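You operate a simulated robot arm through the tools that you are given. There is no shell and no other tool. Be economical: measure what you need, move in short steps, check, and stop when the job is done.

Carry out the task below with a simulated two-armed robot. There is one attempt and no reset: what you move stays moved.

JOB
Wind up the roll's loose end on the winder at speed 2.
Fine: caddy on the winder plate and locked, press the winder button once; after DONE switch it off.
Where things are to end (x, y in the base frame): roll caddy within 6 cm of [66, -84].

It is judged by the outcome, as a careful person would: the job done as asked, and still so three seconds after it is handed in. It fails if anything else is knocked over, pushed out of place, dropped, spilled or broken.

ROBOT AND FRAMES
Two 7-joint arms with fingered hands on one trunk, on a base that drives. Base frame: it is fixed to the floor where the robot stands at the start and does not move with it; the origin is under the middle of the robot, x ahead of it, y to its left, z up. Units: cm, rad, N and s.
The left shoulder is at the start at [6, 16.6, 97.7], the right one opposite. With the tool pointing down near the work surface each hand reaches from about 36 to 86 cm from the robot's upright axis, wherever it stands, measured 20 degrees to its own side. Places, roughly: winder button [70, -40, 90]; winder control box [60, -40, 90]; winder dial [60, -40, 90]; winder lock handle [40, -90, 80]; winder plate [70, -80, 90]; winder switch [50, -40, 90]. Payload 5 kg a hand.
The TCP of each hand is the grasp point between the finger pads, 3.2 cm short of the fingertips. In the tool frame z runs along the fingers and y along their closing line. The gripper opens to 16 cm. The gripper's body begins 8.9 cm behind the TCP. The gripper is a hand of 3 fingers: y runs from the thumb to the fingers, the wrist lies at [0, 0, -26.7] in the tool frame.
Orientation is that of the tool frame in the base frame, as a unit quaternion [x, y, z, w]. With the fingers straight down and closing along the base's y, the tool's x points along the base's -x, its y along +y and its z along -z.

CONTROLS
- The arms move only by the tool move_arm. It takes "left_series", "right_series" or both (then of equal length, played together; a hand with none holds still); each is a list that holds one entry, the list of rows, each a list of 6 numbers: the shift along the base's x, y, z in units of 200 mm (1.0 is 200 mm), then the turn, a rotation vector about the base's x, y, z in units of 90 degrees (1.0 is 90 degrees). In form: [[[tx, ty, tz, rx, ry, rz], ...]]. A call has 1 to 8 rows; each row is the pose to reach, as a shift and turn from the pose commanded when the call began. A call with a number of a shift or a turn outside -1 to 1 is refused whole. A row lasts 0.2 s, in which the tool goes at most 5 cm and 0.15 rad; a call with a longer step from one row to the next is refused whole. Where a pose cannot be reached the arm comes as near as it can. A force on the tool above 40 N (or 10 N above the force at the start of the call, whichever is more), or a blocked arm, ends the call early, and 0.2 s more pass. In this call time passes only in rows, and 0.2 s behind the last. It gives the time, the measured TCP pose, the force on the tool (base axes), the opening and the grip force at its end, in the units of the frame above (readings bear some noise), with the torque about the TCP (base axes, N m) and any sound that the robot's microphone picked up.
- Cameras (640 x 400 px; columns grow to the right, rows downward): "scene" is now at [4.64, -1.76, 162.37]; the picture's right is [-0.29, -0.96, -0.00], its down [-0.66, 0.20, -0.72] and it looks along [0.69, -0.21, -0.69] (base axes); focal length 265 px, centre (320, 200). "left" rides on the left gripper at [-6.5, -0.4, -11.6] in its tool frame; the picture's right is [0.06, -1.00, 0.00], its down [0.87, 0.05, -0.49] and it looks along [0.49, 0.03, 0.87] (tool axes); focal length 261 px, centre (320, 200). "right" rides on the right gripper at [6.5, -0.4, -11.6] in its tool frame; the picture's right is [0.06, 1.00, 0.00], its down [-0.87, 0.05, -0.49] and it looks along [-0.49, 0.03, 0.87] (tool axes); focal length 261 px, centre (320, 200).
- grab_frame(camera): a new picture of that camera. The clock stands still meanwhile.
- lift_body(by): slides the trunk up (or, below 0, down) by that many cm; the arms and the scene camera ride with it, the base frame stays. It gives what a move gives, with no picture.
- roll_base(legs): drives the robot by 1 to 6 legs, each [ahead, turn to the left] in cm and rad, along the robot's own axes; the way and the turn of a leg run together, so that a leg with both is an arc; at most 150 cm and 3.142 rad a leg. The arms and the cameras ride along, it lands a little off, and it stops where it bumps. It gives what a move gives.
- move_fingers(finger1, finger2, thumb_bend, hand): sets how far each is bent, from 0 (flat) to 1 (curled in); at 0.3 the hand is open as for a grip, at 0.7 the pads meet at the TCP. One left out holds its place. A second passes; each finger stops where it meets its share of the squeeze, and holds until it gets a number again. It is the only way to open and close the hand. It gives what a move gives, with no picture; readings hold the bend of each and the force on the fingers (four entries, about 0 where the hand has none), thumb and palm.
- aim_head(pan, tilt): turns the head with the scene camera to pan (to the left, within 1.501 rad either way) and tilt (down, from -0.506 to 1.204), counted from straight ahead of the robot. It gives what a move gives.
- point_at(camera, pixels): there is no depth. For up to 12 entries [column, row, z] of the newest picture of that camera ("zoom" is the newest enlarged one), the place [x, y] in the base frame at which the ray of that pixel passes the height z, good to about 0.2 cm, but the place of the scene camera against the robot may be out by one fixed shift of up to 1.2 cm in any direction. The clock stands still meanwhile.
- inspect(camera, box): a new picture of the part [left, top, right, bottom] of that camera's present view, enlarged. The clock stands still meanwhile.
- hand_in(): hands the job in; it is judged then, once.

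Go step by step. Measure first, check grasps and placings, and put right what went wrong. The budget is 80 turns and 58 pictures, counting those below and the enlarged ones. Unless the task says otherwise, let go and move clear before handing in, and close with one line.

The tools are called after "Call:" by a JSON object that holds its "op" and its "data". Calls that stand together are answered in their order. move_arm: Moves the arms, as the interface text tells. Its arguments: {"type":"object","properties":{"left_series":{"type":"array"},"right_series":{"type":"array"}},"required":[]} The other tools are called the same way: lift_body (by) slides the trunk up or down; move_fingers (finger1, finger2, thumb_bend, hand) moves the fingers one by one; roll_base (legs) drives the base; aim_head (pan, tilt) turns the head that bears the scene camera; grab_frame (camera) takes a picture; point_at (camera, pixels) gives the place at which the rays of pixels pass given heights; inspect (camera, box) takes an enlarged picture of a part of a camera's view; hand_in () hands the job in.

At the start:

```text
clock: 0.0
left_position: [52.79, -6.04, 125.17]
left_ee_rot: [0.0, 1.0, 0.0, 0.0]
left_wrist_force: [0.2, 0.2, 0.2]
left_wrist_torque: [0.0, -0.03, 0.0]
left_width: 15.98
left_gripper_force: 0.1
left_shape: jaw
left_bend: [0.3, 0.3, 0.3]
left_finger forces: [0.0, 0.0, 0.0, 0.0, 0.0, 0.1]
right_position: [31.51, -42.83, 126.1]
right_ee_rot: [-0.001, 1.0, 0.0, 0.0]
right_wrist_force: [0.0, 0.7, -0.4]
right_wrist_torque: [-0.01, 0.04, -0.03]
right_width: 16.0
right_gripper_force: 0.1
right_shape: jaw
right_bend: [0.3, 0.3, 0.3]
right_finger forces: [0.0, 0.0, 0.0, 0.0, 0.0, 0.1]
trunk travel left (down, up): [-52.5, 6.5]
robot x, y, heading: [-0.12, 0.09, -0.002]
head pan, tilt: [-0.297, 0.768]
```

scene: 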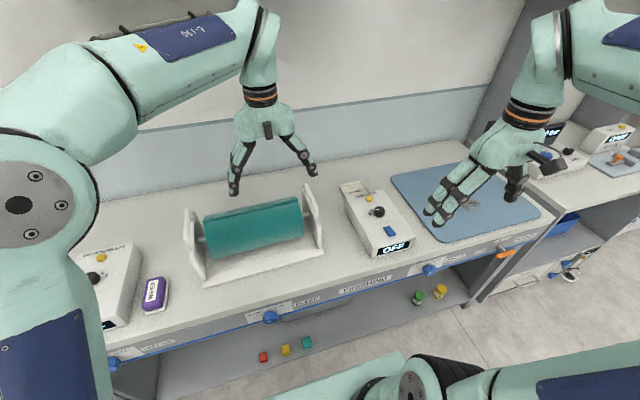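
right: 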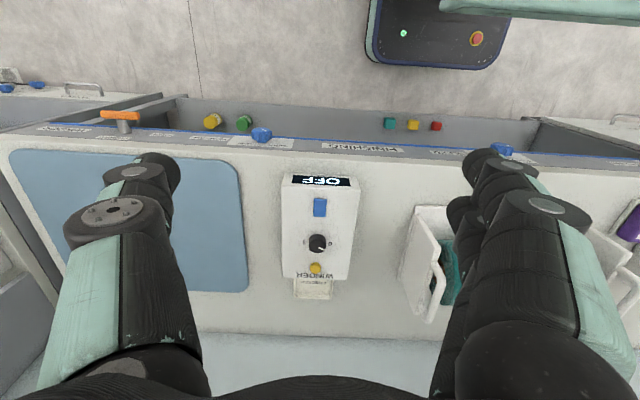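
left: 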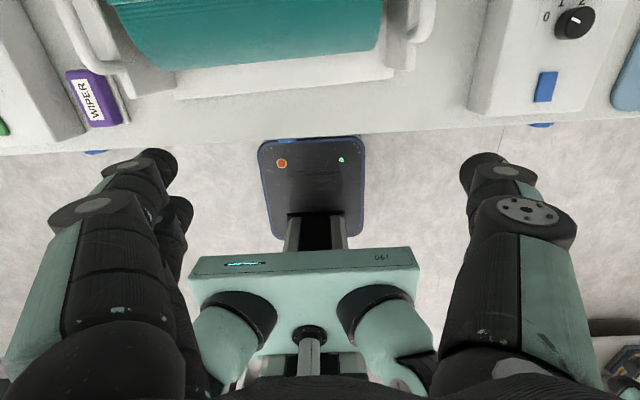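

The scene shows the roll caddy near (255,235), the winder box near (378,220), the blue plate near (465,195) and an orange lock handle near (508,255). I'll take enlarged views to measure them.

Call:
{"op": "inspect", "data": {"camera": "scene", "box": [160, 150, 360, 310]}}

Call:
{"op": "inspect", "data": {"camera": "scene", "box": [330, 140, 570, 300]}}

Call:
{"op": "point_at", "data": {"camera": "scene", "pixels": [[188, 278, 87], [325, 243, 87], [206, 285, 87], [316, 258, 87], [390, 174, 87], [447, 243, 87], [555, 217, 87], [475, 165, 87], [508, 255, 80], [352, 260, 87]]}}

```text
2.50 times, centred on (260, 230) of scene
```

zoom: 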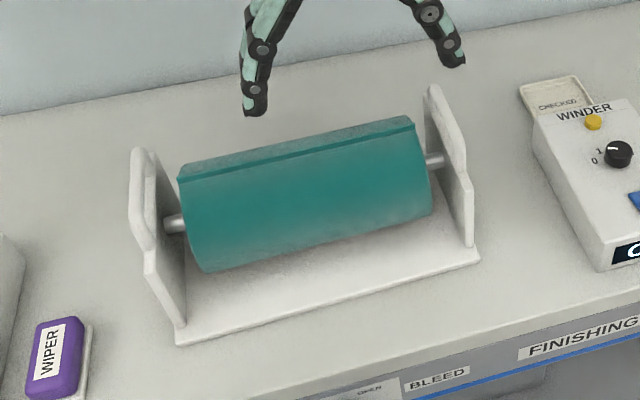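

```text
2.50 times, centred on (450, 220) of scene
```

zoom: 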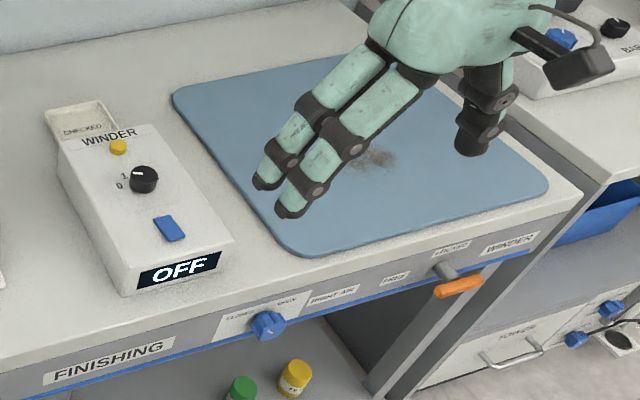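

```text
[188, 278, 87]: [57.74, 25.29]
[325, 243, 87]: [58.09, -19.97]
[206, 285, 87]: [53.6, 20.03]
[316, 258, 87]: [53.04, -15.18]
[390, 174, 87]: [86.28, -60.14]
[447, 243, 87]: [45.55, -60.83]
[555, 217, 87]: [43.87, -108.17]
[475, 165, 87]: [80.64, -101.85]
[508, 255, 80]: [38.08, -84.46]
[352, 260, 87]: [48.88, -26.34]
```

The caddy sits around (62, 2) with upright end boards. There's a dark smudge on the blue plate at about zoom (375,158), and the lock handle is near "LOCKED/FREE" labels. I'll look closer at these.

Call:
{"op": "inspect", "data": {"camera": "scene", "box": [440, 185, 500, 222]}}

Call:
{"op": "inspect", "data": {"camera": "scene", "box": [460, 220, 550, 275]}}

Call:
{"op": "inspect", "data": {"camera": "scene", "box": [335, 170, 425, 260]}}

Call:
{"op": "grab_frame", "data": {"camera": "left"}}

```text
10.67 times, centred on (470, 204) of scene
```

zoom: 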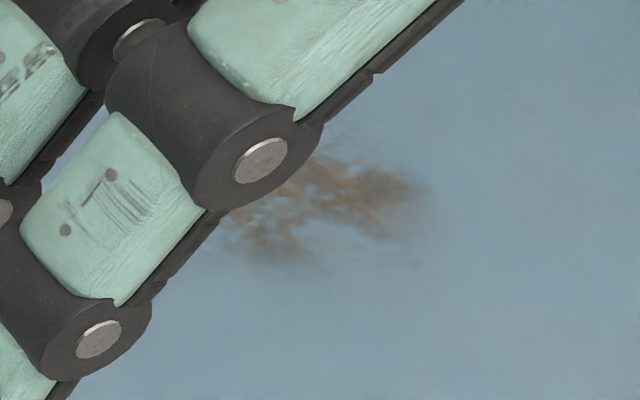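

```text
7.11 times, centred on (505, 248) of scene
```

zoom: 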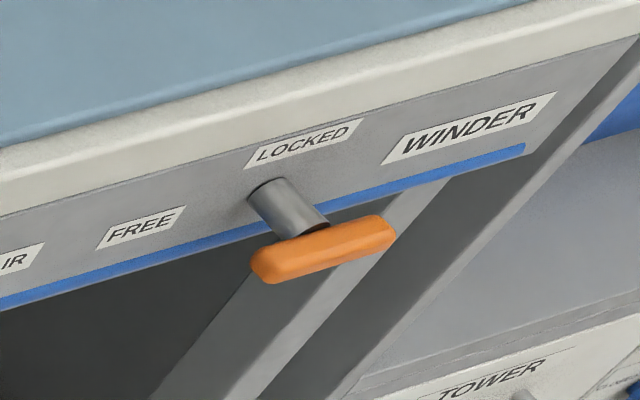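

```text
4.44 times, centred on (380, 215) of scene
```

zoom: 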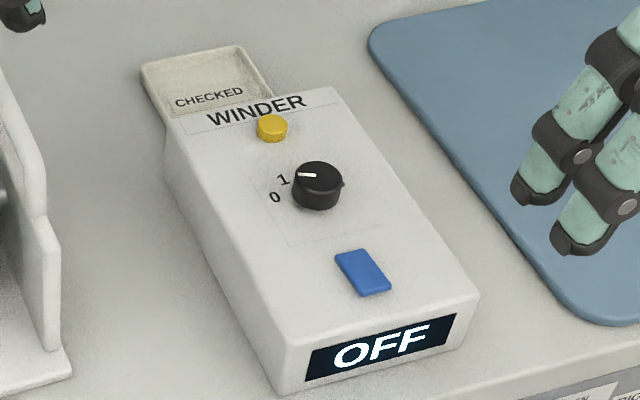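

```text
49 pictures are left
```

left: 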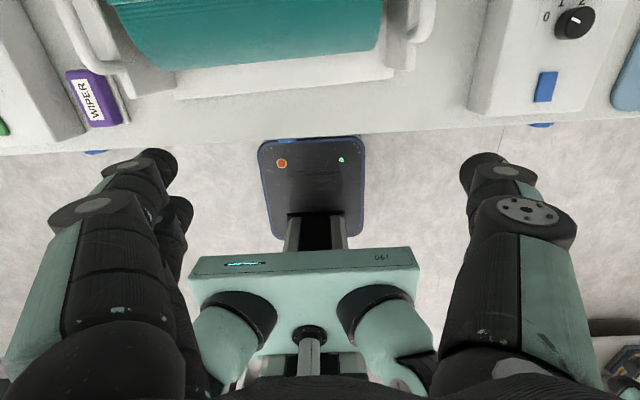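

The plate has a brown stain, and the handle points across (orange bar along y) under "LOCKED". I need to read the dial and labels from directly above, so I'll zoom the left camera and the right camera.

Call:
{"op": "inspect", "data": {"camera": "left", "box": [480, 0, 640, 120]}}

Call:
{"op": "inspect", "data": {"camera": "right", "box": [260, 160, 380, 310]}}

Call:
{"op": "point_at", "data": {"camera": "right", "pixels": [[319, 207, 92], [318, 243, 92], [316, 268, 92], [290, 175, 91], [362, 180, 91], [282, 276, 91], [348, 279, 91], [121, 116, 80], [106, 115, 80], [138, 115, 80]]}}

```text
3.33 times, centred on (560, 60) of left
```

zoom: 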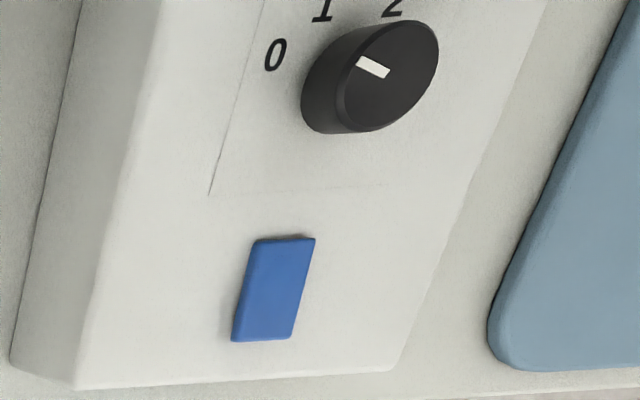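

```text
2.67 times, centred on (320, 235) of right
```

zoom: 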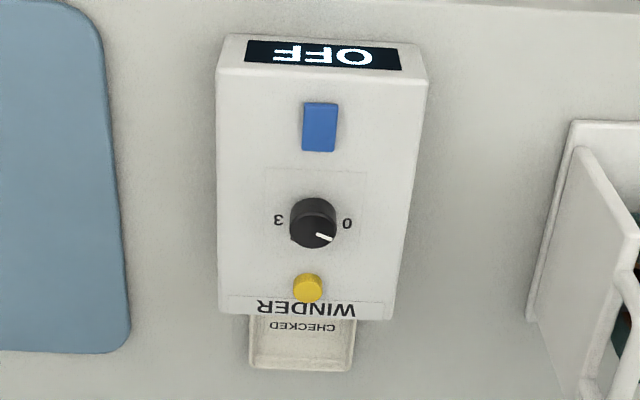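

```text
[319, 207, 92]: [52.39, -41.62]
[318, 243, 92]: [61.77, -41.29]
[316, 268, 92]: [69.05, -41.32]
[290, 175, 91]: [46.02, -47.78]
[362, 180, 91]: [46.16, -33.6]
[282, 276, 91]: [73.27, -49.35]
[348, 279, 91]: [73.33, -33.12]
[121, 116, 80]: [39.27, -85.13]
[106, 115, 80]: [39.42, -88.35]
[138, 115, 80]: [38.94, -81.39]
```

The dial pointer lies between 0 and 2 and needs turning clockwise. I'll triangulate heights using both cameras and test a single-digit pressing hand shape.

Call:
{"op": "point_at", "data": {"camera": "scene", "pixels": [[379.5, 211.6, 88], [379.5, 211.6, 94], [389.5, 231.2, 88], [389.5, 231.2, 94], [369.2, 198.6, 88], [369.2, 198.6, 94]]}}

Call:
{"op": "point_at", "data": {"camera": "right", "pixels": [[319, 207, 88], [319, 207, 94], [318, 243, 88], [318, 243, 94], [316, 268, 88], [316, 268, 94]]}}

Call:
{"op": "move_fingers", "data": {"hand": "right", "finger1": 1.0, "finger2": 1.0, "thumb_bend": 0.6}}

Call:
{"op": "grab_frame", "data": {"camera": "right"}}

Call:
{"op": "grab_frame", "data": {"camera": "scene"}}

```text
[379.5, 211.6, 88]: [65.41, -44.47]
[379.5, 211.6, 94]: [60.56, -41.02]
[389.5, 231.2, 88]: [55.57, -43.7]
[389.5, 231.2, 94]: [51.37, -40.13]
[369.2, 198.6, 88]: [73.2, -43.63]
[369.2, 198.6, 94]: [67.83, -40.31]
```

```text
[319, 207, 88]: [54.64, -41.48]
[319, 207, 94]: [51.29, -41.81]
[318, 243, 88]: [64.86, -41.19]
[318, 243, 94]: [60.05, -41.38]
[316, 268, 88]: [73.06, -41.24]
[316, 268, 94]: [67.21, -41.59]
```

```text
clock: 1.0
left_position: [52.97, -6.05, 125.23]
left_ee_rot: [0.0, 1.0, 0.0, 0.0]
left_wrist_force: [-0.9, 0.6, 0.2]
left_wrist_torque: [-0.01, 0.0, -0.03]
left_width: 15.98
left_gripper_force: 0.1
left_shape: jaw
left_bend: [0.3, 0.3, 0.3]
left_finger forces: [0.1, 0.0, 0.1, 0.0, 0.0, 0.0]
right_position: [31.65, -42.89, 126.19]
right_ee_rot: [0.0, 1.0, 0.0, 0.0]
right_wrist_force: [0.7, 0.7, 0.4]
right_wrist_torque: [-0.04, 0.03, 0.04]
right_width: 5.05
right_gripper_force: 0.0
right_shape: fingers
right_bend: [1.0, 1.0, 0.6]
right_finger forces: [0.0, 0.1, 0.1, 0.1, 0.1, 0.1]
trunk travel left (down, up): [-52.5, 6.5]
robot x, y, heading: [0.39, 0.25, -0.0]
head pan, tilt: [-0.297, 0.768]
```

```text
46 pictures are left
```

right: 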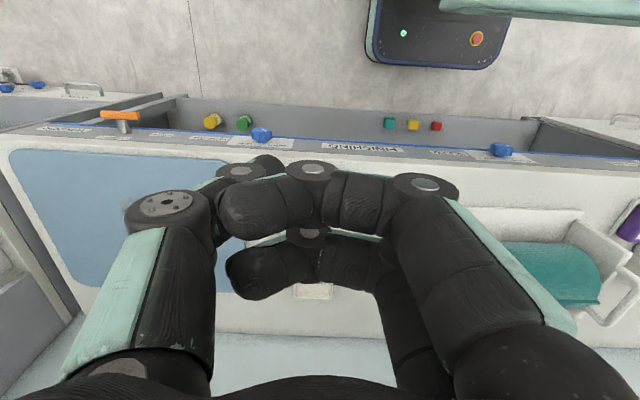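

```text
45 pictures are left
```

scene: 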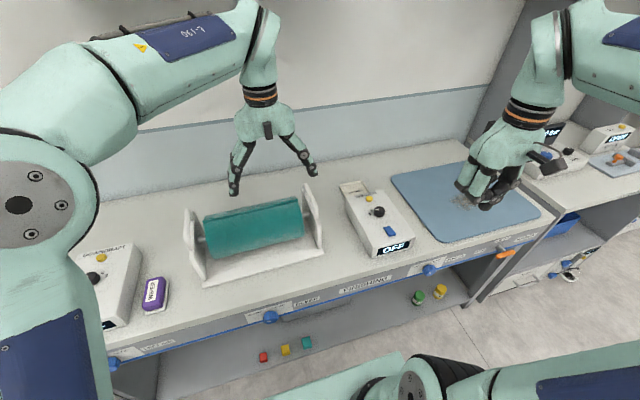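

With the fingers curled, the thumb is the lowest digit. Box top is around z 91, with switch at about (52.7,-41.6). I'll set the thumb to 0.7 and approach above the switch.

Call:
{"op": "move_fingers", "data": {"hand": "right", "thumb_bend": 0.7}}

Call:
{"op": "move_arm", "data": {"right_series": [[[0.16, 0.015, -0.15, 0, 0, 0], [0.33, 0.03, -0.3, 0, 0, 0], [0.5, 0.045, -0.45, 0, 0, 0], [0.67, 0.06, -0.6, 0, 0, 0], [0.84, 0.08, -0.75, 0, 0, 0], [1.0, 0.08, -0.9, 0, 0, 0], [1.0, 0.08, -0.98, 0, 0, 0]]]}}

Call:
{"op": "grab_frame", "data": {"camera": "right"}}

Call:
{"op": "inspect", "data": {"camera": "scene", "box": [300, 120, 460, 270]}}

```text
clock: 2.0
left_position: [52.86, -6.03, 125.18]
left_ee_rot: [0.0, 1.0, 0.001, 0.001]
left_wrist_force: [-0.4, 0.8, 0.4]
left_wrist_torque: [0.0, -0.04, 0.01]
left_width: 16.0
left_gripper_force: 0.1
left_shape: jaw
left_bend: [0.3, 0.3, 0.3]
left_finger forces: [0.1, 0.0, 0.0, 0.1, 0.1, 0.1]
right_position: [31.62, -42.88, 126.21]
right_ee_rot: [0.001, 1.0, 0.0, 0.0]
right_wrist_force: [-0.1, 0.1, 0.7]
right_wrist_torque: [-0.01, 0.01, 0.02]
right_width: 4.56
right_gripper_force: 0.0
right_shape: fingers
right_bend: [1.0, 1.0, 0.7]
right_finger forces: [0.0, 0.0, 0.0, 0.1, 0.0, 0.1]
trunk travel left (down, up): [-52.5, 6.5]
robot x, y, heading: [0.02, -0.04, -0.003]
head pan, tilt: [-0.297, 0.768]
```

```text
clock: 3.6
left_position: [52.87, -6.12, 125.24]
left_ee_rot: [0.0, 1.0, 0.0, 0.0]
left_wrist_force: [0.7, -0.1, 0.3]
left_wrist_torque: [0.0, -0.01, -0.01]
left_width: 15.99
left_gripper_force: 0.0
left_shape: jaw
left_bend: [0.3, 0.3, 0.3]
left_finger forces: [0.0, 0.0, 0.0, 0.0, 0.0, 0.1]
right_position: [51.58, -41.08, 106.52]
right_ee_rot: [0.0, 1.0, 0.001, -0.001]
right_wrist_force: [-0.2, -0.1, -0.2]
right_wrist_torque: [0.0, -0.05, -0.01]
right_width: 4.57
right_gripper_force: 0.1
right_shape: fingers
right_bend: [1.0, 1.0, 0.7]
right_finger forces: [0.1, 0.0, 0.0, 0.0, 0.1, 0.0]
trunk travel left (down, up): [-52.5, 6.5]
robot x, y, heading: [-0.03, 0.0, -0.001]
head pan, tilt: [-0.297, 0.768]
```

```text
44 pictures are left
```

right: 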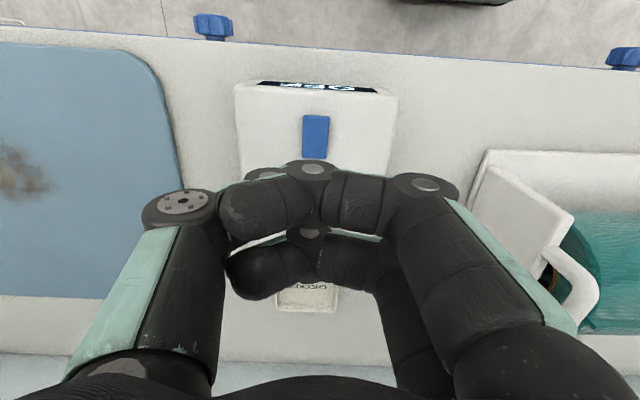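

```text
2.67 times, centred on (380, 195) of scene
```

zoom: 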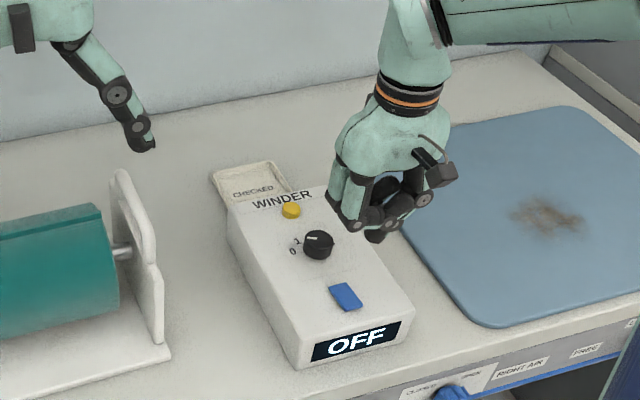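

The thumb tip is visible at zoom (375,238), hovering between camera and plate. I'll locate it and the switch precisely.

Call:
{"op": "point_at", "data": {"camera": "scene", "pixels": [[400.6, 209.5, 103], [400.6, 209.5, 101], [400.6, 209.5, 105]]}}

Call:
{"op": "point_at", "data": {"camera": "right", "pixels": [[316, 137, 91.5], [316, 117, 91.5], [316, 157, 91.5], [316, 137, 90], [237, 88, 91], [396, 96, 91], [237, 88, 90]]}}

```text
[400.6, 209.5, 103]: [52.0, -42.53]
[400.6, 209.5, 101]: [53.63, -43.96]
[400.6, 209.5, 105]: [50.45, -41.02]
```

```text
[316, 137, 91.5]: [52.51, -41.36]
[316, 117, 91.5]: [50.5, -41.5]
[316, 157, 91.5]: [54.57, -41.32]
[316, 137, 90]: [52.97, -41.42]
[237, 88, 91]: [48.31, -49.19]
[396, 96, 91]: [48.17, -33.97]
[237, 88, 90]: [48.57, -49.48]
```

The switch top is at about (52.3,-41.4,92.2) and the thumb tip is about 1 cm right of and 3 cm below the TCP. I'll shift over it and press down gently until force stops me.

Call:
{"op": "move_arm", "data": {"right_series": [[[0.035, 0.03, -0.2, 0, 0, 0], [0.035, 0.03, -0.4, 0, 0, 0], [0.035, 0.03, -0.5, 0, 0, 0], [0.035, 0.03, -0.54, 0, 0, 0], [0.035, 0.03, -0.57, 0, 0, 0], [0.035, 0.03, -0.6, 0, 0, 0], [0.035, 0.03, -0.63, 0, 0, 0], [0.035, 0.03, -0.66, 0, 0, 0]]]}}

Call:
{"op": "inspect", "data": {"camera": "scene", "box": [330, 160, 430, 270]}}

```text
clock: 4.8
left_position: [52.71, -6.17, 125.34]
left_ee_rot: [0.001, 1.0, 0.0, 0.001]
left_wrist_force: [1.1, 1.6, -0.1]
left_wrist_torque: [0.02, 0.04, 0.03]
left_width: 16.01
left_gripper_force: 0.1
left_shape: jaw
left_bend: [0.3, 0.3, 0.3]
left_finger forces: [0.0, 0.0, 0.1, 0.0, 0.0, 0.1]
right_position: [52.59, -41.05, 95.89]
right_ee_rot: [0.003, 1.0, -0.003, 0.007]
right_wrist_force: [-4.3, -3.2, 21.8]
right_wrist_torque: [-0.27, 0.17, 0.01]
right_width: 4.42
right_gripper_force: 11.4
right_shape: fingers
right_bend: [1.0, 1.0, 0.72]
right_finger forces: [0.1, 0.0, 0.0, 0.0, 22.6, 0.0]
trunk travel left (down, up): [-52.5, 6.5]
robot x, y, heading: [0.05, -0.03, -0.003]
head pan, tilt: [-0.297, 0.768]
stopped in row 6 (right hand): the force on the tool passed its limit (the readings are from after the stop); the commanded pose is now the measured one
```

```text
3.64 times, centred on (380, 215) of scene
```

zoom: 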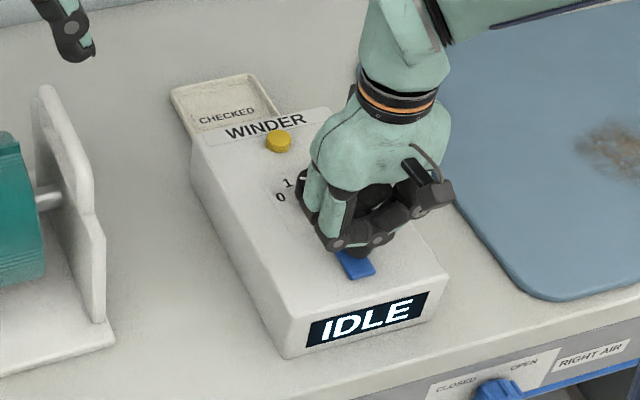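

The display now reads IDLE, so the switch works. I'll retract, open the hand partly, and look at the dial.

Call:
{"op": "move_arm", "data": {"right_series": [[[0, 0, 0.2, 0, 0, 0], [-0.1, 0, 0.4, 0, 0, 0], [-0.2, 0, 0.6, 0, 0, 0], [-0.2, 0, 0.75, 0, 0, 0]]]}}

Call:
{"op": "move_fingers", "data": {"hand": "right", "finger1": 0.48, "finger2": 0.48, "thumb_bend": 0.48}}

Call:
{"op": "grab_frame", "data": {"camera": "right"}}

Call:
{"op": "inspect", "data": {"camera": "scene", "box": [340, 180, 420, 260]}}

```text
clock: 5.8
left_position: [52.85, -6.15, 125.2]
left_ee_rot: [0.001, 1.0, 0.0, 0.001]
left_wrist_force: [-0.5, -0.3, -0.7]
left_wrist_torque: [-0.01, 0.03, 0.0]
left_width: 15.97
left_gripper_force: 0.1
left_shape: jaw
left_bend: [0.3, 0.3, 0.3]
left_finger forces: [0.0, 0.0, 0.0, 0.1, 0.1, 0.0]
right_position: [48.37, -40.82, 110.58]
right_ee_rot: [0.002, 1.0, -0.003, 0.005]
right_wrist_force: [0.1, 0.6, 0.2]
right_wrist_torque: [0.01, 0.01, 0.02]
right_width: 4.54
right_gripper_force: 0.1
right_shape: fingers
right_bend: [1.0, 1.0, 0.7]
right_finger forces: [0.0, 0.0, 0.0, 0.0, 0.0, 0.1]
trunk travel left (down, up): [-52.5, 6.5]
robot x, y, heading: [-0.26, -0.26, -0.002]
head pan, tilt: [-0.297, 0.768]
```

```text
clock: 6.8
left_position: [52.75, -6.21, 125.16]
left_ee_rot: [0.001, 1.0, 0.0, 0.0]
left_wrist_force: [-0.4, 0.7, 0.2]
left_wrist_torque: [-0.02, 0.01, 0.01]
left_width: 16.0
left_gripper_force: 0.1
left_shape: jaw
left_bend: [0.3, 0.3, 0.3]
left_finger forces: [0.1, 0.1, 0.0, 0.0, 0.1, 0.0]
right_position: [48.37, -40.92, 110.6]
right_ee_rot: [0.002, 1.0, -0.002, 0.005]
right_wrist_force: [-0.4, 0.5, -1.0]
right_wrist_torque: [0.01, -0.03, 0.02]
right_width: 9.48
right_gripper_force: 0.0
right_shape: fingers
right_bend: [0.48, 0.48, 0.48]
right_finger forces: [0.1, 0.0, 0.1, 0.0, 0.0, 0.0]
trunk travel left (down, up): [-52.5, 6.5]
robot x, y, heading: [-0.03, 0.16, -0.0]
head pan, tilt: [-0.297, 0.768]
```

```text
41 pictures are left
```

right: 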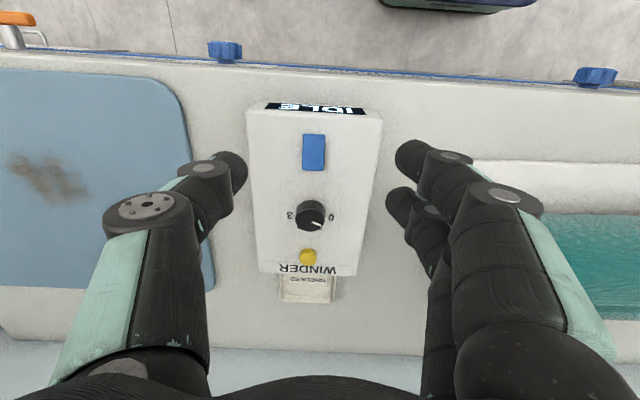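

```text
5.00 times, centred on (380, 220) of scene
```

zoom: 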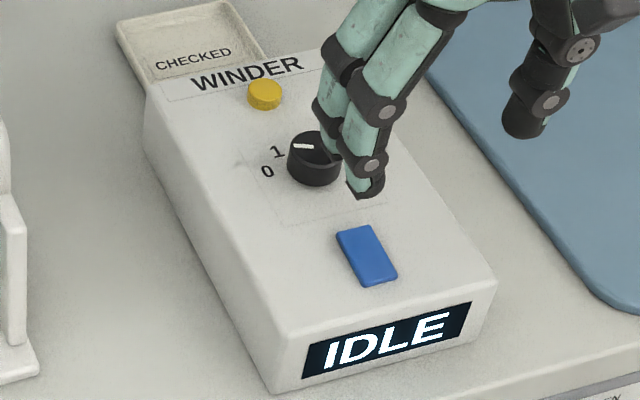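

I'll zoom on the dial to read the pointer angle against its labels.

Call:
{"op": "inspect", "data": {"camera": "right", "box": [270, 190, 350, 240]}}

Call:
{"op": "point_at", "data": {"camera": "zoom", "pixels": [[320, 200, 93.7], [320, 200, 91.2]]}}

Call:
{"op": "point_at", "data": {"camera": "scene", "pixels": [[369.6, 214.2, 91.2], [371.6, 210.4, 91.2]]}}

```text
8.00 times, centred on (310, 215) of right
```

zoom: 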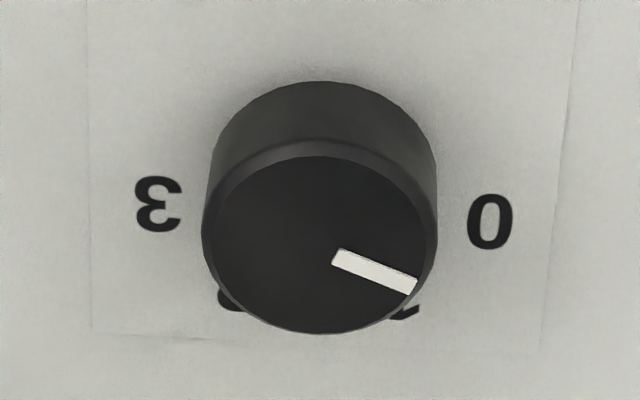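

```text
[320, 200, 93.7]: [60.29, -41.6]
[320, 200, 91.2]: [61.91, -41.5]
```

```text
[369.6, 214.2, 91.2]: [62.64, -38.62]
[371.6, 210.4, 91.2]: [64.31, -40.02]
```

The dial centre is at about (61.2,-41.6) with the pointer sitting at 0, so "2" is roughly 80–90° clockwise. I'll pre-turn the hand counterclockwise 55° and hover above the dial.

Call:
{"op": "move_arm", "data": {"right_series": [[[0.09, -0.005, -0.04, 0, 0, 0.087], [0.18, -0.01, -0.08, 0, 0, 0.174], [0.27, -0.015, -0.13, 0, 0, 0.261], [0.36, -0.02, -0.18, 0, 0, 0.348], [0.45, -0.025, -0.23, 0, 0, 0.435], [0.55, -0.03, -0.28, 0, 0, 0.522], [0.64, -0.035, -0.33, 0, 0, 0.61]]]}}

Call:
{"op": "grab_frame", "data": {"camera": "right"}}

Call:
{"op": "inspect", "data": {"camera": "scene", "box": [320, 140, 440, 260]}}

```text
clock: 8.4
left_position: [52.97, -6.1, 125.11]
left_ee_rot: [0.001, 1.0, 0.0, 0.0]
left_wrist_force: [0.2, 0.2, 0.4]
left_wrist_torque: [-0.01, 0.0, 0.03]
left_width: 15.98
left_gripper_force: 0.1
left_shape: jaw
left_bend: [0.3, 0.3, 0.3]
left_finger forces: [0.0, 0.0, 0.0, 0.0, 0.0, 0.1]
right_position: [61.29, -41.64, 103.88]
right_ee_rot: [-0.461, 0.888, 0.002, 0.006]
right_wrist_force: [0.1, -0.3, 0.5]
right_wrist_torque: [0.01, -0.01, 0.01]
right_width: 9.5
right_gripper_force: 0.1
right_shape: fingers
right_bend: [0.48, 0.48, 0.48]
right_finger forces: [0.0, 0.0, 0.0, 0.0, 0.0, 0.0]
trunk travel left (down, up): [-52.5, 6.5]
robot x, y, heading: [-0.21, 0.04, 0.0]
head pan, tilt: [-0.297, 0.768]
```

```text
38 pictures are left
```

right: 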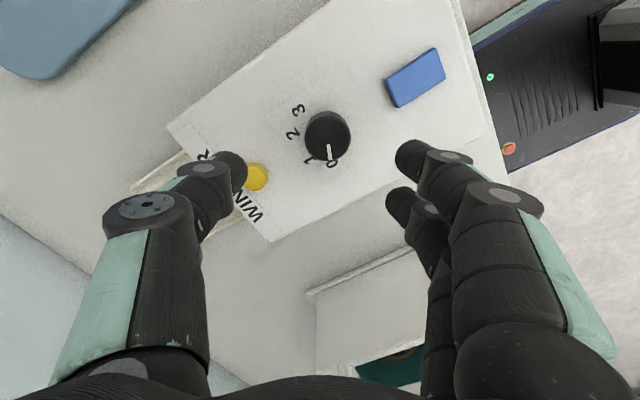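

```text
3.33 times, centred on (380, 200) of scene
```

zoom: 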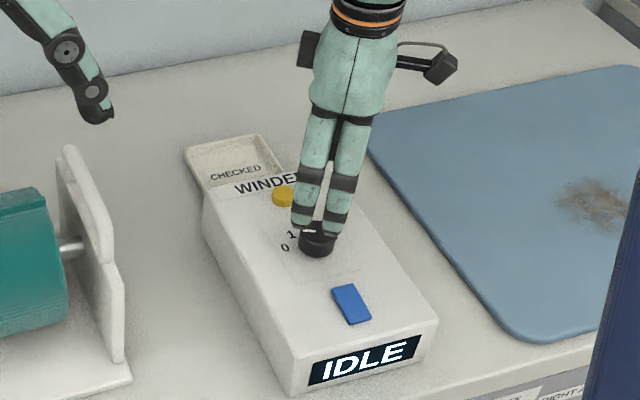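

All four labels are visible now: 0 (333,163), 1 (308,160), 2 (292,134), 3 (298,110). I'll compute exact angles in the base frame.

Call:
{"op": "inspect", "data": {"camera": "right", "box": [280, 95, 360, 175]}}

Call:
{"op": "point_at", "data": {"camera": "right", "pixels": [[333, 163, 91.2], [308, 160, 91.2], [292, 134, 91.2], [298, 110, 91.2], [328, 138, 93.7], [331, 156, 93.7], [328, 143, 93.7], [257, 176, 92], [328, 132, 91.2]]}}

```text
5.00 times, centred on (320, 135) of right
```

zoom: 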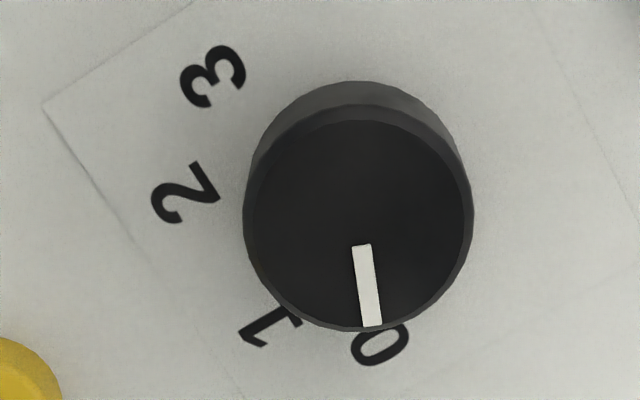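

```text
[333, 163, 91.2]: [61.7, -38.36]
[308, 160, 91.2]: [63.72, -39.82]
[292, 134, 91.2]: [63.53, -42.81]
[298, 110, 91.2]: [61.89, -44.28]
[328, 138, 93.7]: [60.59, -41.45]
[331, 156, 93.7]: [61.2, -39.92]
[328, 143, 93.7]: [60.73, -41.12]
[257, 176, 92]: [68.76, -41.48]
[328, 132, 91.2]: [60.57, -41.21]
```

The pointer is at 22° (label 0) and label 2 at about 115°, so I need a turn of about 93° clockwise about centre (60.6,-41.4). I'll narrow the hand and descend.

Call:
{"op": "move_fingers", "data": {"hand": "right", "finger1": 0.53, "finger2": 0.53, "thumb_bend": 0.53}}

Call:
{"op": "move_arm", "data": {"right_series": [[[-0.035, 0.012, -0.15, 0, 0, 0], [-0.035, 0.012, -0.3, 0, 0, 0], [-0.035, 0.012, -0.38, 0, 0, 0], [-0.035, 0.012, -0.435, 0, 0, 0]]]}}

Call:
{"op": "move_fingers", "data": {"hand": "right", "finger1": 0.72, "finger2": 0.72, "thumb_bend": 0.72}}

Call:
{"op": "inspect", "data": {"camera": "scene", "box": [320, 140, 440, 260]}}

```text
clock: 9.4
left_position: [52.82, -6.07, 125.18]
left_ee_rot: [0.0, 1.0, 0.0, 0.0]
left_wrist_force: [-0.7, 0.1, -0.2]
left_wrist_torque: [-0.01, -0.01, 0.03]
left_width: 15.99
left_gripper_force: 0.0
left_shape: jaw
left_bend: [0.3, 0.3, 0.3]
left_finger forces: [0.1, 0.1, 0.0, 0.1, 0.0, 0.0]
right_position: [61.27, -41.65, 103.93]
right_ee_rot: [-0.46, 0.888, 0.0, 0.006]
right_wrist_force: [0.0, -0.1, 0.1]
right_wrist_torque: [-0.02, 0.01, -0.01]
right_width: 7.62
right_gripper_force: 0.1
right_shape: fingers
right_bend: [0.53, 0.53, 0.53]
right_finger forces: [0.1, 0.1, 0.1, 0.0, 0.1, 0.0]
trunk travel left (down, up): [-52.5, 6.5]
robot x, y, heading: [0.17, 0.04, -0.005]
head pan, tilt: [-0.297, 0.768]
```

```text
clock: 10.6
left_position: [52.77, -6.26, 125.31]
left_ee_rot: [0.002, 1.0, 0.0, 0.001]
left_wrist_force: [0.4, -0.4, 0.5]
left_wrist_torque: [0.01, 0.02, 0.02]
left_width: 15.97
left_gripper_force: 0.1
left_shape: jaw
left_bend: [0.3, 0.3, 0.3]
left_finger forces: [0.0, 0.0, 0.0, 0.1, 0.0, 0.0]
right_position: [60.94, -41.63, 96.12]
right_ee_rot: [-0.458, 0.889, -0.003, 0.011]
right_wrist_force: [-3.7, -1.0, 28.6]
right_wrist_torque: [0.54, 1.46, 0.18]
right_width: 7.87
right_gripper_force: 14.2
right_shape: fingers
right_bend: [0.54, 0.53, 0.53]
right_finger forces: [19.7, 8.0, 0.0, 0.1, 0.0, 0.0]
trunk travel left (down, up): [-52.5, 6.5]
robot x, y, heading: [-0.0, -0.31, -0.006]
head pan, tilt: [-0.297, 0.768]
stopped in row 4 (right hand): the force on the tool passed its limit (the readings are from after the stop); the commanded pose is now the measured one
```

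```text
clock: 11.6
left_position: [52.76, -6.24, 125.13]
left_ee_rot: [0.0, 1.0, 0.001, 0.0]
left_wrist_force: [-0.1, -0.2, -0.7]
left_wrist_torque: [0.04, 0.0, 0.01]
left_width: 15.98
left_gripper_force: 0.0
left_shape: jaw
left_bend: [0.3, 0.3, 0.3]
left_finger forces: [0.0, 0.1, 0.1, 0.0, 0.0, 0.0]
right_position: [60.61, -41.51, 95.62]
right_ee_rot: [-0.458, 0.889, -0.002, 0.008]
right_wrist_force: [0.7, -1.9, 5.1]
right_wrist_torque: [-0.05, -0.01, -0.02]
right_width: 3.77
right_gripper_force: 19.0
right_shape: fingers
right_bend: [0.69, 0.68, 0.67]
right_finger forces: [9.4, 8.6, 0.0, 0.0, 19.7, 0.0]
trunk travel left (down, up): [-52.5, 6.5]
robot x, y, heading: [0.07, -0.24, -0.005]
head pan, tilt: [-0.297, 0.768]
```

```text
3.33 times, centred on (380, 200) of scene
```

zoom: 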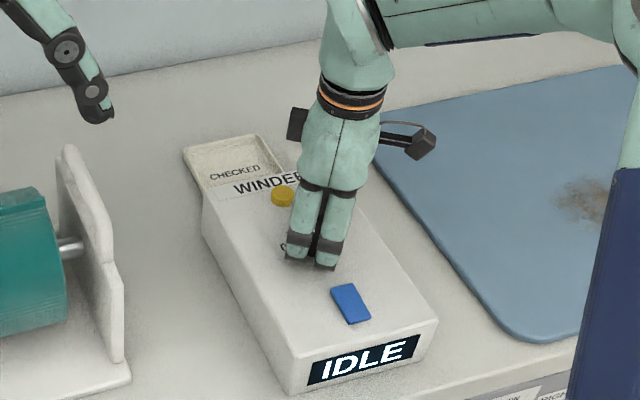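

The fingers have the knob at 3.8 cm width with 19 N on it. I'll turn it clockwise in two calls totalling about 93°.

Call:
{"op": "move_arm", "data": {"right_series": [[[0, 0, 0, 0, 0, -0.094], [0, 0, 0, 0, 0, -0.188], [0, 0, 0, 0, 0, -0.282], [0, 0, 0, 0, 0, -0.376], [0, 0, 0, 0, 0, -0.47], [0, 0, 0, 0, 0, -0.564], [0, 0, 0, 0, 0, -0.658], [0, 0, 0, 0, 0, -0.75]]]}}

Call:
{"op": "move_arm", "data": {"right_series": [[[0, 0, 0, 0, 0, -0.094], [0, 0, 0, 0, 0, -0.188], [0, 0, 0, 0, 0, -0.283]]]}}

Call:
{"op": "inspect", "data": {"camera": "scene", "box": [320, 140, 440, 260]}}

```text
clock: 13.4
left_position: [52.78, -6.22, 125.27]
left_ee_rot: [0.001, 1.0, 0.001, 0.001]
left_wrist_force: [0.5, 1.0, 0.2]
left_wrist_torque: [0.01, 0.0, 0.01]
left_width: 15.98
left_gripper_force: 0.0
left_shape: jaw
left_bend: [0.3, 0.3, 0.3]
left_finger forces: [0.0, 0.0, 0.0, 0.0, 0.0, 0.0]
right_position: [60.75, -41.44, 95.74]
right_ee_rot: [0.113, 0.994, -0.006, 0.006]
right_wrist_force: [-1.4, -4.3, 3.2]
right_wrist_torque: [-0.18, 0.03, 0.02]
right_width: 3.74
right_gripper_force: 18.7
right_shape: fingers
right_bend: [0.69, 0.68, 0.67]
right_finger forces: [9.1, 7.6, 0.0, 0.0, 20.5, 0.1]
trunk travel left (down, up): [-52.5, 6.5]
robot x, y, heading: [-0.29, -0.09, -0.005]
head pan, tilt: [-0.297, 0.768]
```

```text
clock: 14.2
left_position: [52.8, -6.34, 125.27]
left_ee_rot: [0.002, 1.0, 0.0, 0.0]
left_wrist_force: [-0.4, -0.2, 0.2]
left_wrist_torque: [0.03, -0.01, -0.02]
left_width: 15.99
left_gripper_force: 0.0
left_shape: jaw
left_bend: [0.3, 0.3, 0.3]
left_finger forces: [0.0, 0.1, 0.1, 0.0, 0.1, 0.0]
right_position: [60.78, -41.58, 95.69]
right_ee_rot: [0.33, 0.944, -0.007, 0.004]
right_wrist_force: [-2.5, -4.9, 2.5]
right_wrist_torque: [-0.13, 0.12, 0.07]
right_width: 3.74
right_gripper_force: 19.4
right_shape: fingers
right_bend: [0.69, 0.68, 0.67]
right_finger forces: [9.0, 7.6, 0.0, 0.0, 21.3, 0.1]
trunk travel left (down, up): [-52.5, 6.5]
robot x, y, heading: [-0.12, -0.14, -0.006]
head pan, tilt: [-0.297, 0.768]
```

```text
3.33 times, centred on (380, 200) of scene
```

zoom: 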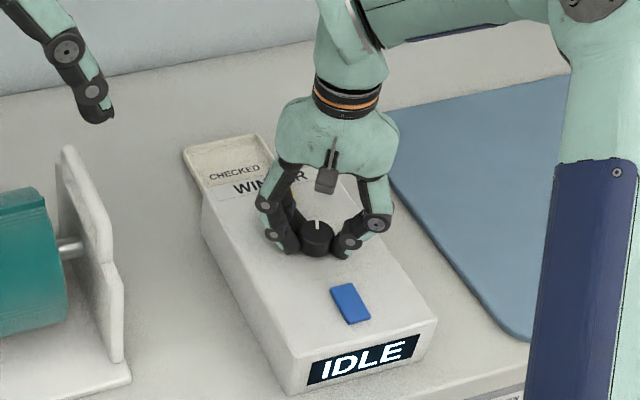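

The pointer turned to point away from the robot. I'll release, lift off and check it.

Call:
{"op": "move_fingers", "data": {"hand": "right", "finger1": 0.54, "finger2": 0.54, "thumb_bend": 0.54}}

Call:
{"op": "move_arm", "data": {"right_series": [[[0, 0, 0.2, 0, 0, 0], [0, 0, 0.4, 0, 0, 0.08], [0, 0, 0.6, 0, 0, 0.16], [0, 0, 0.8, 0, 0, 0.24], [0, 0, 0.9, 0, 0, 0.32], [0, 0, 0.9, 0, 0, 0.4]]]}}

Call:
{"op": "grab_frame", "data": {"camera": "right"}}

Call:
{"op": "inspect", "data": {"camera": "right", "box": [280, 95, 360, 175]}}

```text
clock: 15.2
left_position: [52.64, -6.07, 125.21]
left_ee_rot: [0.001, 1.0, -0.001, 0.0]
left_wrist_force: [0.7, -0.4, -0.4]
left_wrist_torque: [0.0, 0.01, 0.01]
left_width: 16.0
left_gripper_force: 0.1
left_shape: jaw
left_bend: [0.3, 0.3, 0.3]
left_finger forces: [0.1, 0.0, 0.0, 0.0, 0.0, 0.1]
right_position: [60.78, -41.32, 96.02]
right_ee_rot: [0.328, 0.945, -0.007, 0.007]
right_wrist_force: [3.8, -1.6, 33.5]
right_wrist_torque: [0.71, -0.42, -0.09]
right_width: 6.3
right_gripper_force: 17.0
right_shape: fingers
right_bend: [0.58, 0.56, 0.55]
right_finger forces: [16.2, 10.6, 0.0, 0.1, 7.0, 0.0]
trunk travel left (down, up): [-52.5, 6.5]
robot x, y, heading: [-0.08, 0.23, 0.002]
head pan, tilt: [-0.297, 0.768]
```

```text
clock: 16.6
left_position: [52.82, -6.23, 125.18]
left_ee_rot: [0.001, 1.0, 0.0, 0.0]
left_wrist_force: [-0.1, -0.8, -0.2]
left_wrist_torque: [-0.02, -0.03, -0.02]
left_width: 15.98
left_gripper_force: 0.1
left_shape: jaw
left_bend: [0.3, 0.3, 0.3]
left_finger forces: [0.0, 0.0, 0.0, 0.0, 0.1, 0.0]
right_position: [60.75, -41.47, 113.67]
right_ee_rot: [0.02, 1.0, -0.006, 0.006]
right_wrist_force: [0.1, -0.1, -0.9]
right_wrist_torque: [0.01, 0.03, -0.03]
right_width: 7.03
right_gripper_force: 0.1
right_shape: fingers
right_bend: [0.54, 0.54, 0.54]
right_finger forces: [0.1, 0.1, 0.0, 0.0, 0.0, 0.0]
trunk travel left (down, up): [-52.5, 6.5]
robot x, y, heading: [0.01, 0.57, -0.004]
head pan, tilt: [-0.297, 0.768]
```

```text
33 pictures are left
```

right: 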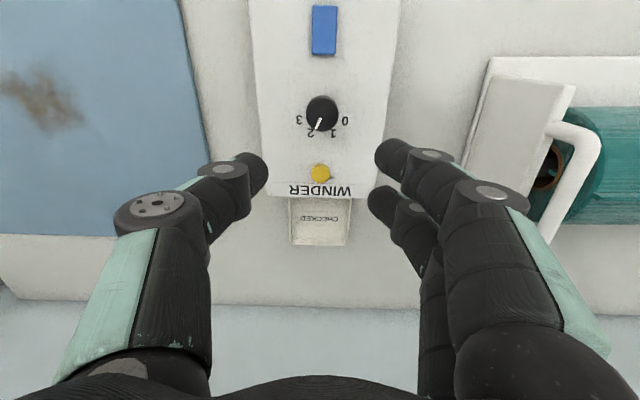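

```text
5.00 times, centred on (320, 135) of right
```

zoom: 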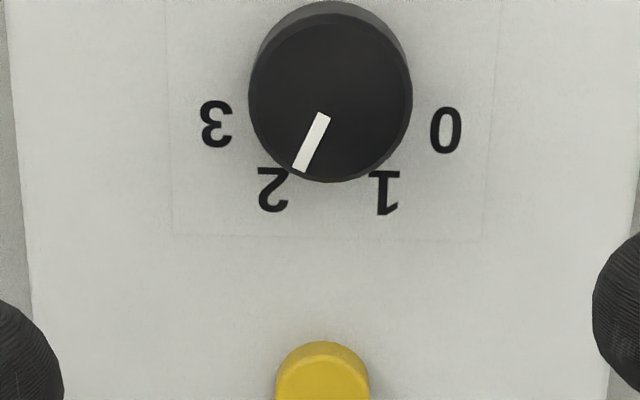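

The pointer is on 2 and the winder is IDLE. The plate has a stain where the caddy must sit, and a WIPER is on the bench. I'll look closely at the wiper, caddy ends and handles before choosing grasps.

Call:
{"op": "inspect", "data": {"camera": "scene", "box": [80, 230, 220, 330]}}

Call:
{"op": "inspect", "data": {"camera": "scene", "box": [175, 175, 335, 295]}}

Call:
{"op": "point_at", "data": {"camera": "scene", "pixels": [[153, 293, 88], [142, 312, 85], [168, 312, 85], [150, 276, 88], [166, 279, 88], [144, 306, 88], [162, 309, 88]]}}

```text
4.00 times, centred on (150, 280) of scene
```

zoom: 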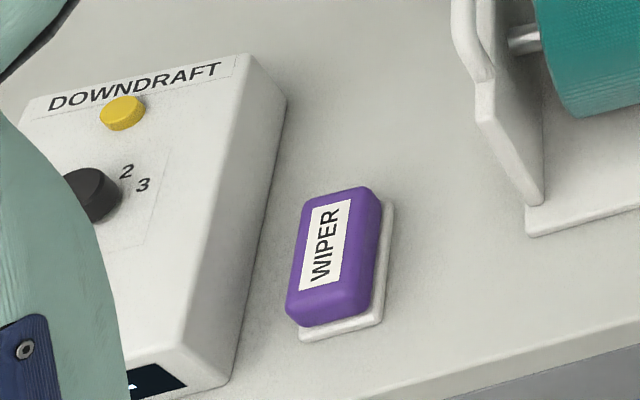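

```text
3.33 times, centred on (255, 235) of scene
```

zoom: 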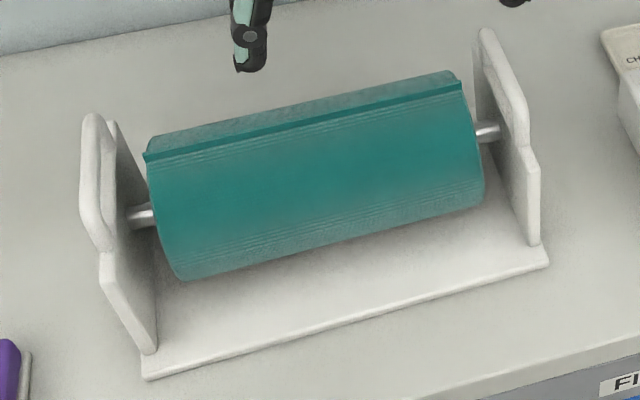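

```text
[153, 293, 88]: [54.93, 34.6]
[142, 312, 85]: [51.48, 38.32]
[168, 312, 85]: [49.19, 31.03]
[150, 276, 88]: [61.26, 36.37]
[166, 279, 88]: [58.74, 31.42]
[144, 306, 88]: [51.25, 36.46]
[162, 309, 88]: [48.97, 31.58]
```

The wiper is a free block on a pad at about (55,34.5). The handles look like loops at the end boards, so I'll zoom in on the right-hand one.

Call:
{"op": "inspect", "data": {"camera": "right", "box": [420, 40, 640, 250]}}

Call:
{"op": "point_at", "data": {"camera": "right", "pixels": [[490, 60, 87], [466, 185, 87], [596, 150, 105], [548, 236, 105], [575, 90, 100], [560, 128, 103]]}}

Call:
{"op": "point_at", "data": {"camera": "scene", "pixels": [[402, 310, 100]]}}

```text
1.90 times, centred on (530, 145) of right
```

zoom: 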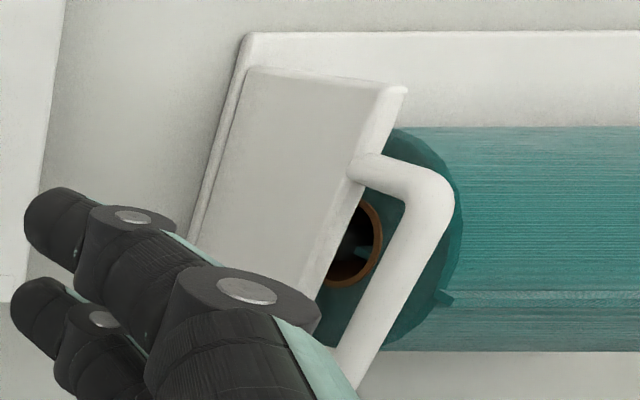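

```text
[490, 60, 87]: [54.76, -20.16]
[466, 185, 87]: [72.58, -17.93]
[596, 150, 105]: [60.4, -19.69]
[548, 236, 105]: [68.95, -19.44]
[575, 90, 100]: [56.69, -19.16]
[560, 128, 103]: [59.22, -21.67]
```

```text
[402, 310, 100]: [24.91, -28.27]
```

The handle is a round bar arching over the end board, running along x. First I'll deal with the stain: moving the left hand over to the wiper at about (55,34.5).

Call:
{"op": "move_arm", "data": {"left_series": [[[0, 0.25, 0, 0, 0, 0], [0, 0.5, 0, 0, 0, 0], [0, 0.75, 0, 0, 0, 0], [0, 1.0, 0, 0, 0, 0]]]}}

Call:
{"op": "move_arm", "data": {"left_series": [[[0, 0.24, 0, 0, 0, 0], [0, 0.48, 0, 0, 0, 0], [0, 0.72, -0.08, 0, 0, 0], [0, 0.95, -0.16, 0, 0, 0], [0, 1.0, -0.38, 0, 0, 0], [0, 1.0, -0.55, 0, 0, 0]]]}}

Call:
{"op": "grab_frame", "data": {"camera": "left"}}

```text
clock: 17.6
left_position: [52.81, 14.08, 125.19]
left_ee_rot: [0.0, 1.0, 0.0, 0.0]
left_wrist_force: [-0.8, -0.3, -0.2]
left_wrist_torque: [0.0, -0.03, 0.01]
left_width: 15.99
left_gripper_force: 0.1
left_shape: jaw
left_bend: [0.3, 0.3, 0.3]
left_finger forces: [0.0, 0.0, 0.0, 0.0, 0.0, 0.0]
right_position: [60.86, -41.38, 113.79]
right_ee_rot: [0.02, 1.0, -0.007, 0.006]
right_wrist_force: [-0.8, 0.0, 0.7]
right_wrist_torque: [-0.03, 0.0, 0.01]
right_width: 7.06
right_gripper_force: 0.0
right_shape: fingers
right_bend: [0.54, 0.54, 0.54]
right_finger forces: [0.0, 0.0, 0.0, 0.1, 0.1, 0.0]
trunk travel left (down, up): [-52.5, 6.5]
robot x, y, heading: [0.04, -0.27, -0.004]
head pan, tilt: [-0.297, 0.768]
```

```text
refused: row 3 steps farther than a row can; nothing moved
```

```text
28 pictures are left
```

left: 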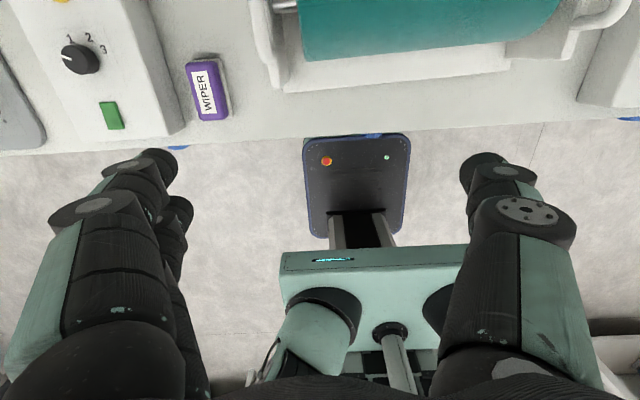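

The wiper shows at (207,90) in the left camera. I'll locate it at candidate heights, along with caddy corners.

Call:
{"op": "point_at", "data": {"camera": "left", "pixels": [[207, 90, 84], [207, 90, 88], [192, 62, 88], [220, 58, 88], [196, 120, 88], [229, 117, 88], [283, 92, 86], [507, 70, 86], [262, 50, 105]]}}

Call:
{"op": "move_arm", "data": {"left_series": [[[0, 0.24, 0, 0, 0, 0], [0, 0.48, 0, 0, 0, 0], [0, 0.72, 0, 0, 0, 0], [0, 0.95, 0, 0, 0, 0], [0, 1.0, -0.2, 0, 0, 0], [0, 1.0, -0.4, 0, 0, 0], [0, 1.0, -0.55, 0, 0, 0]]]}}

Call:
{"op": "grab_frame", "data": {"camera": "left"}}

```text
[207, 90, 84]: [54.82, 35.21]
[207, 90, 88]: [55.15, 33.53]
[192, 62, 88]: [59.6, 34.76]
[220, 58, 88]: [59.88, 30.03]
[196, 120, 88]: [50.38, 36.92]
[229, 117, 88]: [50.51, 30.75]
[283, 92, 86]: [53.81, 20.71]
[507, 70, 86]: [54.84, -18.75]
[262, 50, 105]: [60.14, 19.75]
```

```text
clock: 19.2
left_position: [52.87, 33.76, 113.96]
left_ee_rot: [0.001, 1.0, 0.0, 0.0]
left_wrist_force: [-1.0, 0.3, -0.1]
left_wrist_torque: [-0.01, 0.01, 0.02]
left_width: 15.99
left_gripper_force: 0.0
left_shape: jaw
left_bend: [0.3, 0.3, 0.3]
left_finger forces: [0.1, 0.0, 0.0, 0.0, 0.0, 0.1]
right_position: [60.77, -41.52, 113.72]
right_ee_rot: [0.021, 1.0, -0.006, 0.006]
right_wrist_force: [0.4, 0.4, 1.2]
right_wrist_torque: [-0.03, 0.0, 0.0]
right_width: 7.03
right_gripper_force: 0.0
right_shape: fingers
right_bend: [0.54, 0.54, 0.54]
right_finger forces: [0.0, 0.0, 0.1, 0.0, 0.1, 0.0]
trunk travel left (down, up): [-52.5, 6.5]
robot x, y, heading: [0.26, -0.2, -0.0]
head pan, tilt: [-0.297, 0.768]
```

```text
27 pictures are left
```

left: 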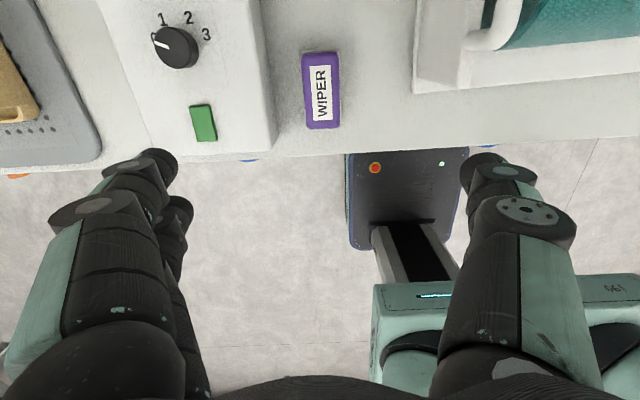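

The wiper is centred at (321,90) here; locating it.

Call:
{"op": "point_at", "data": {"camera": "left", "pixels": [[321, 90, 85], [321, 90, 89], [303, 55, 89], [338, 52, 89], [308, 128, 89], [340, 126, 89], [275, 130, 85], [262, 20, 85], [321, 90, 87]]}}

```text
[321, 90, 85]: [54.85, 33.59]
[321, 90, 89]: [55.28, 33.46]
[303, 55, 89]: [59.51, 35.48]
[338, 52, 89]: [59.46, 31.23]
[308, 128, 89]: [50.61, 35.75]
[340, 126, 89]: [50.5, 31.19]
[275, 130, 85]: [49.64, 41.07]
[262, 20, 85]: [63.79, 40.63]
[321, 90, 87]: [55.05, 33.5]
```

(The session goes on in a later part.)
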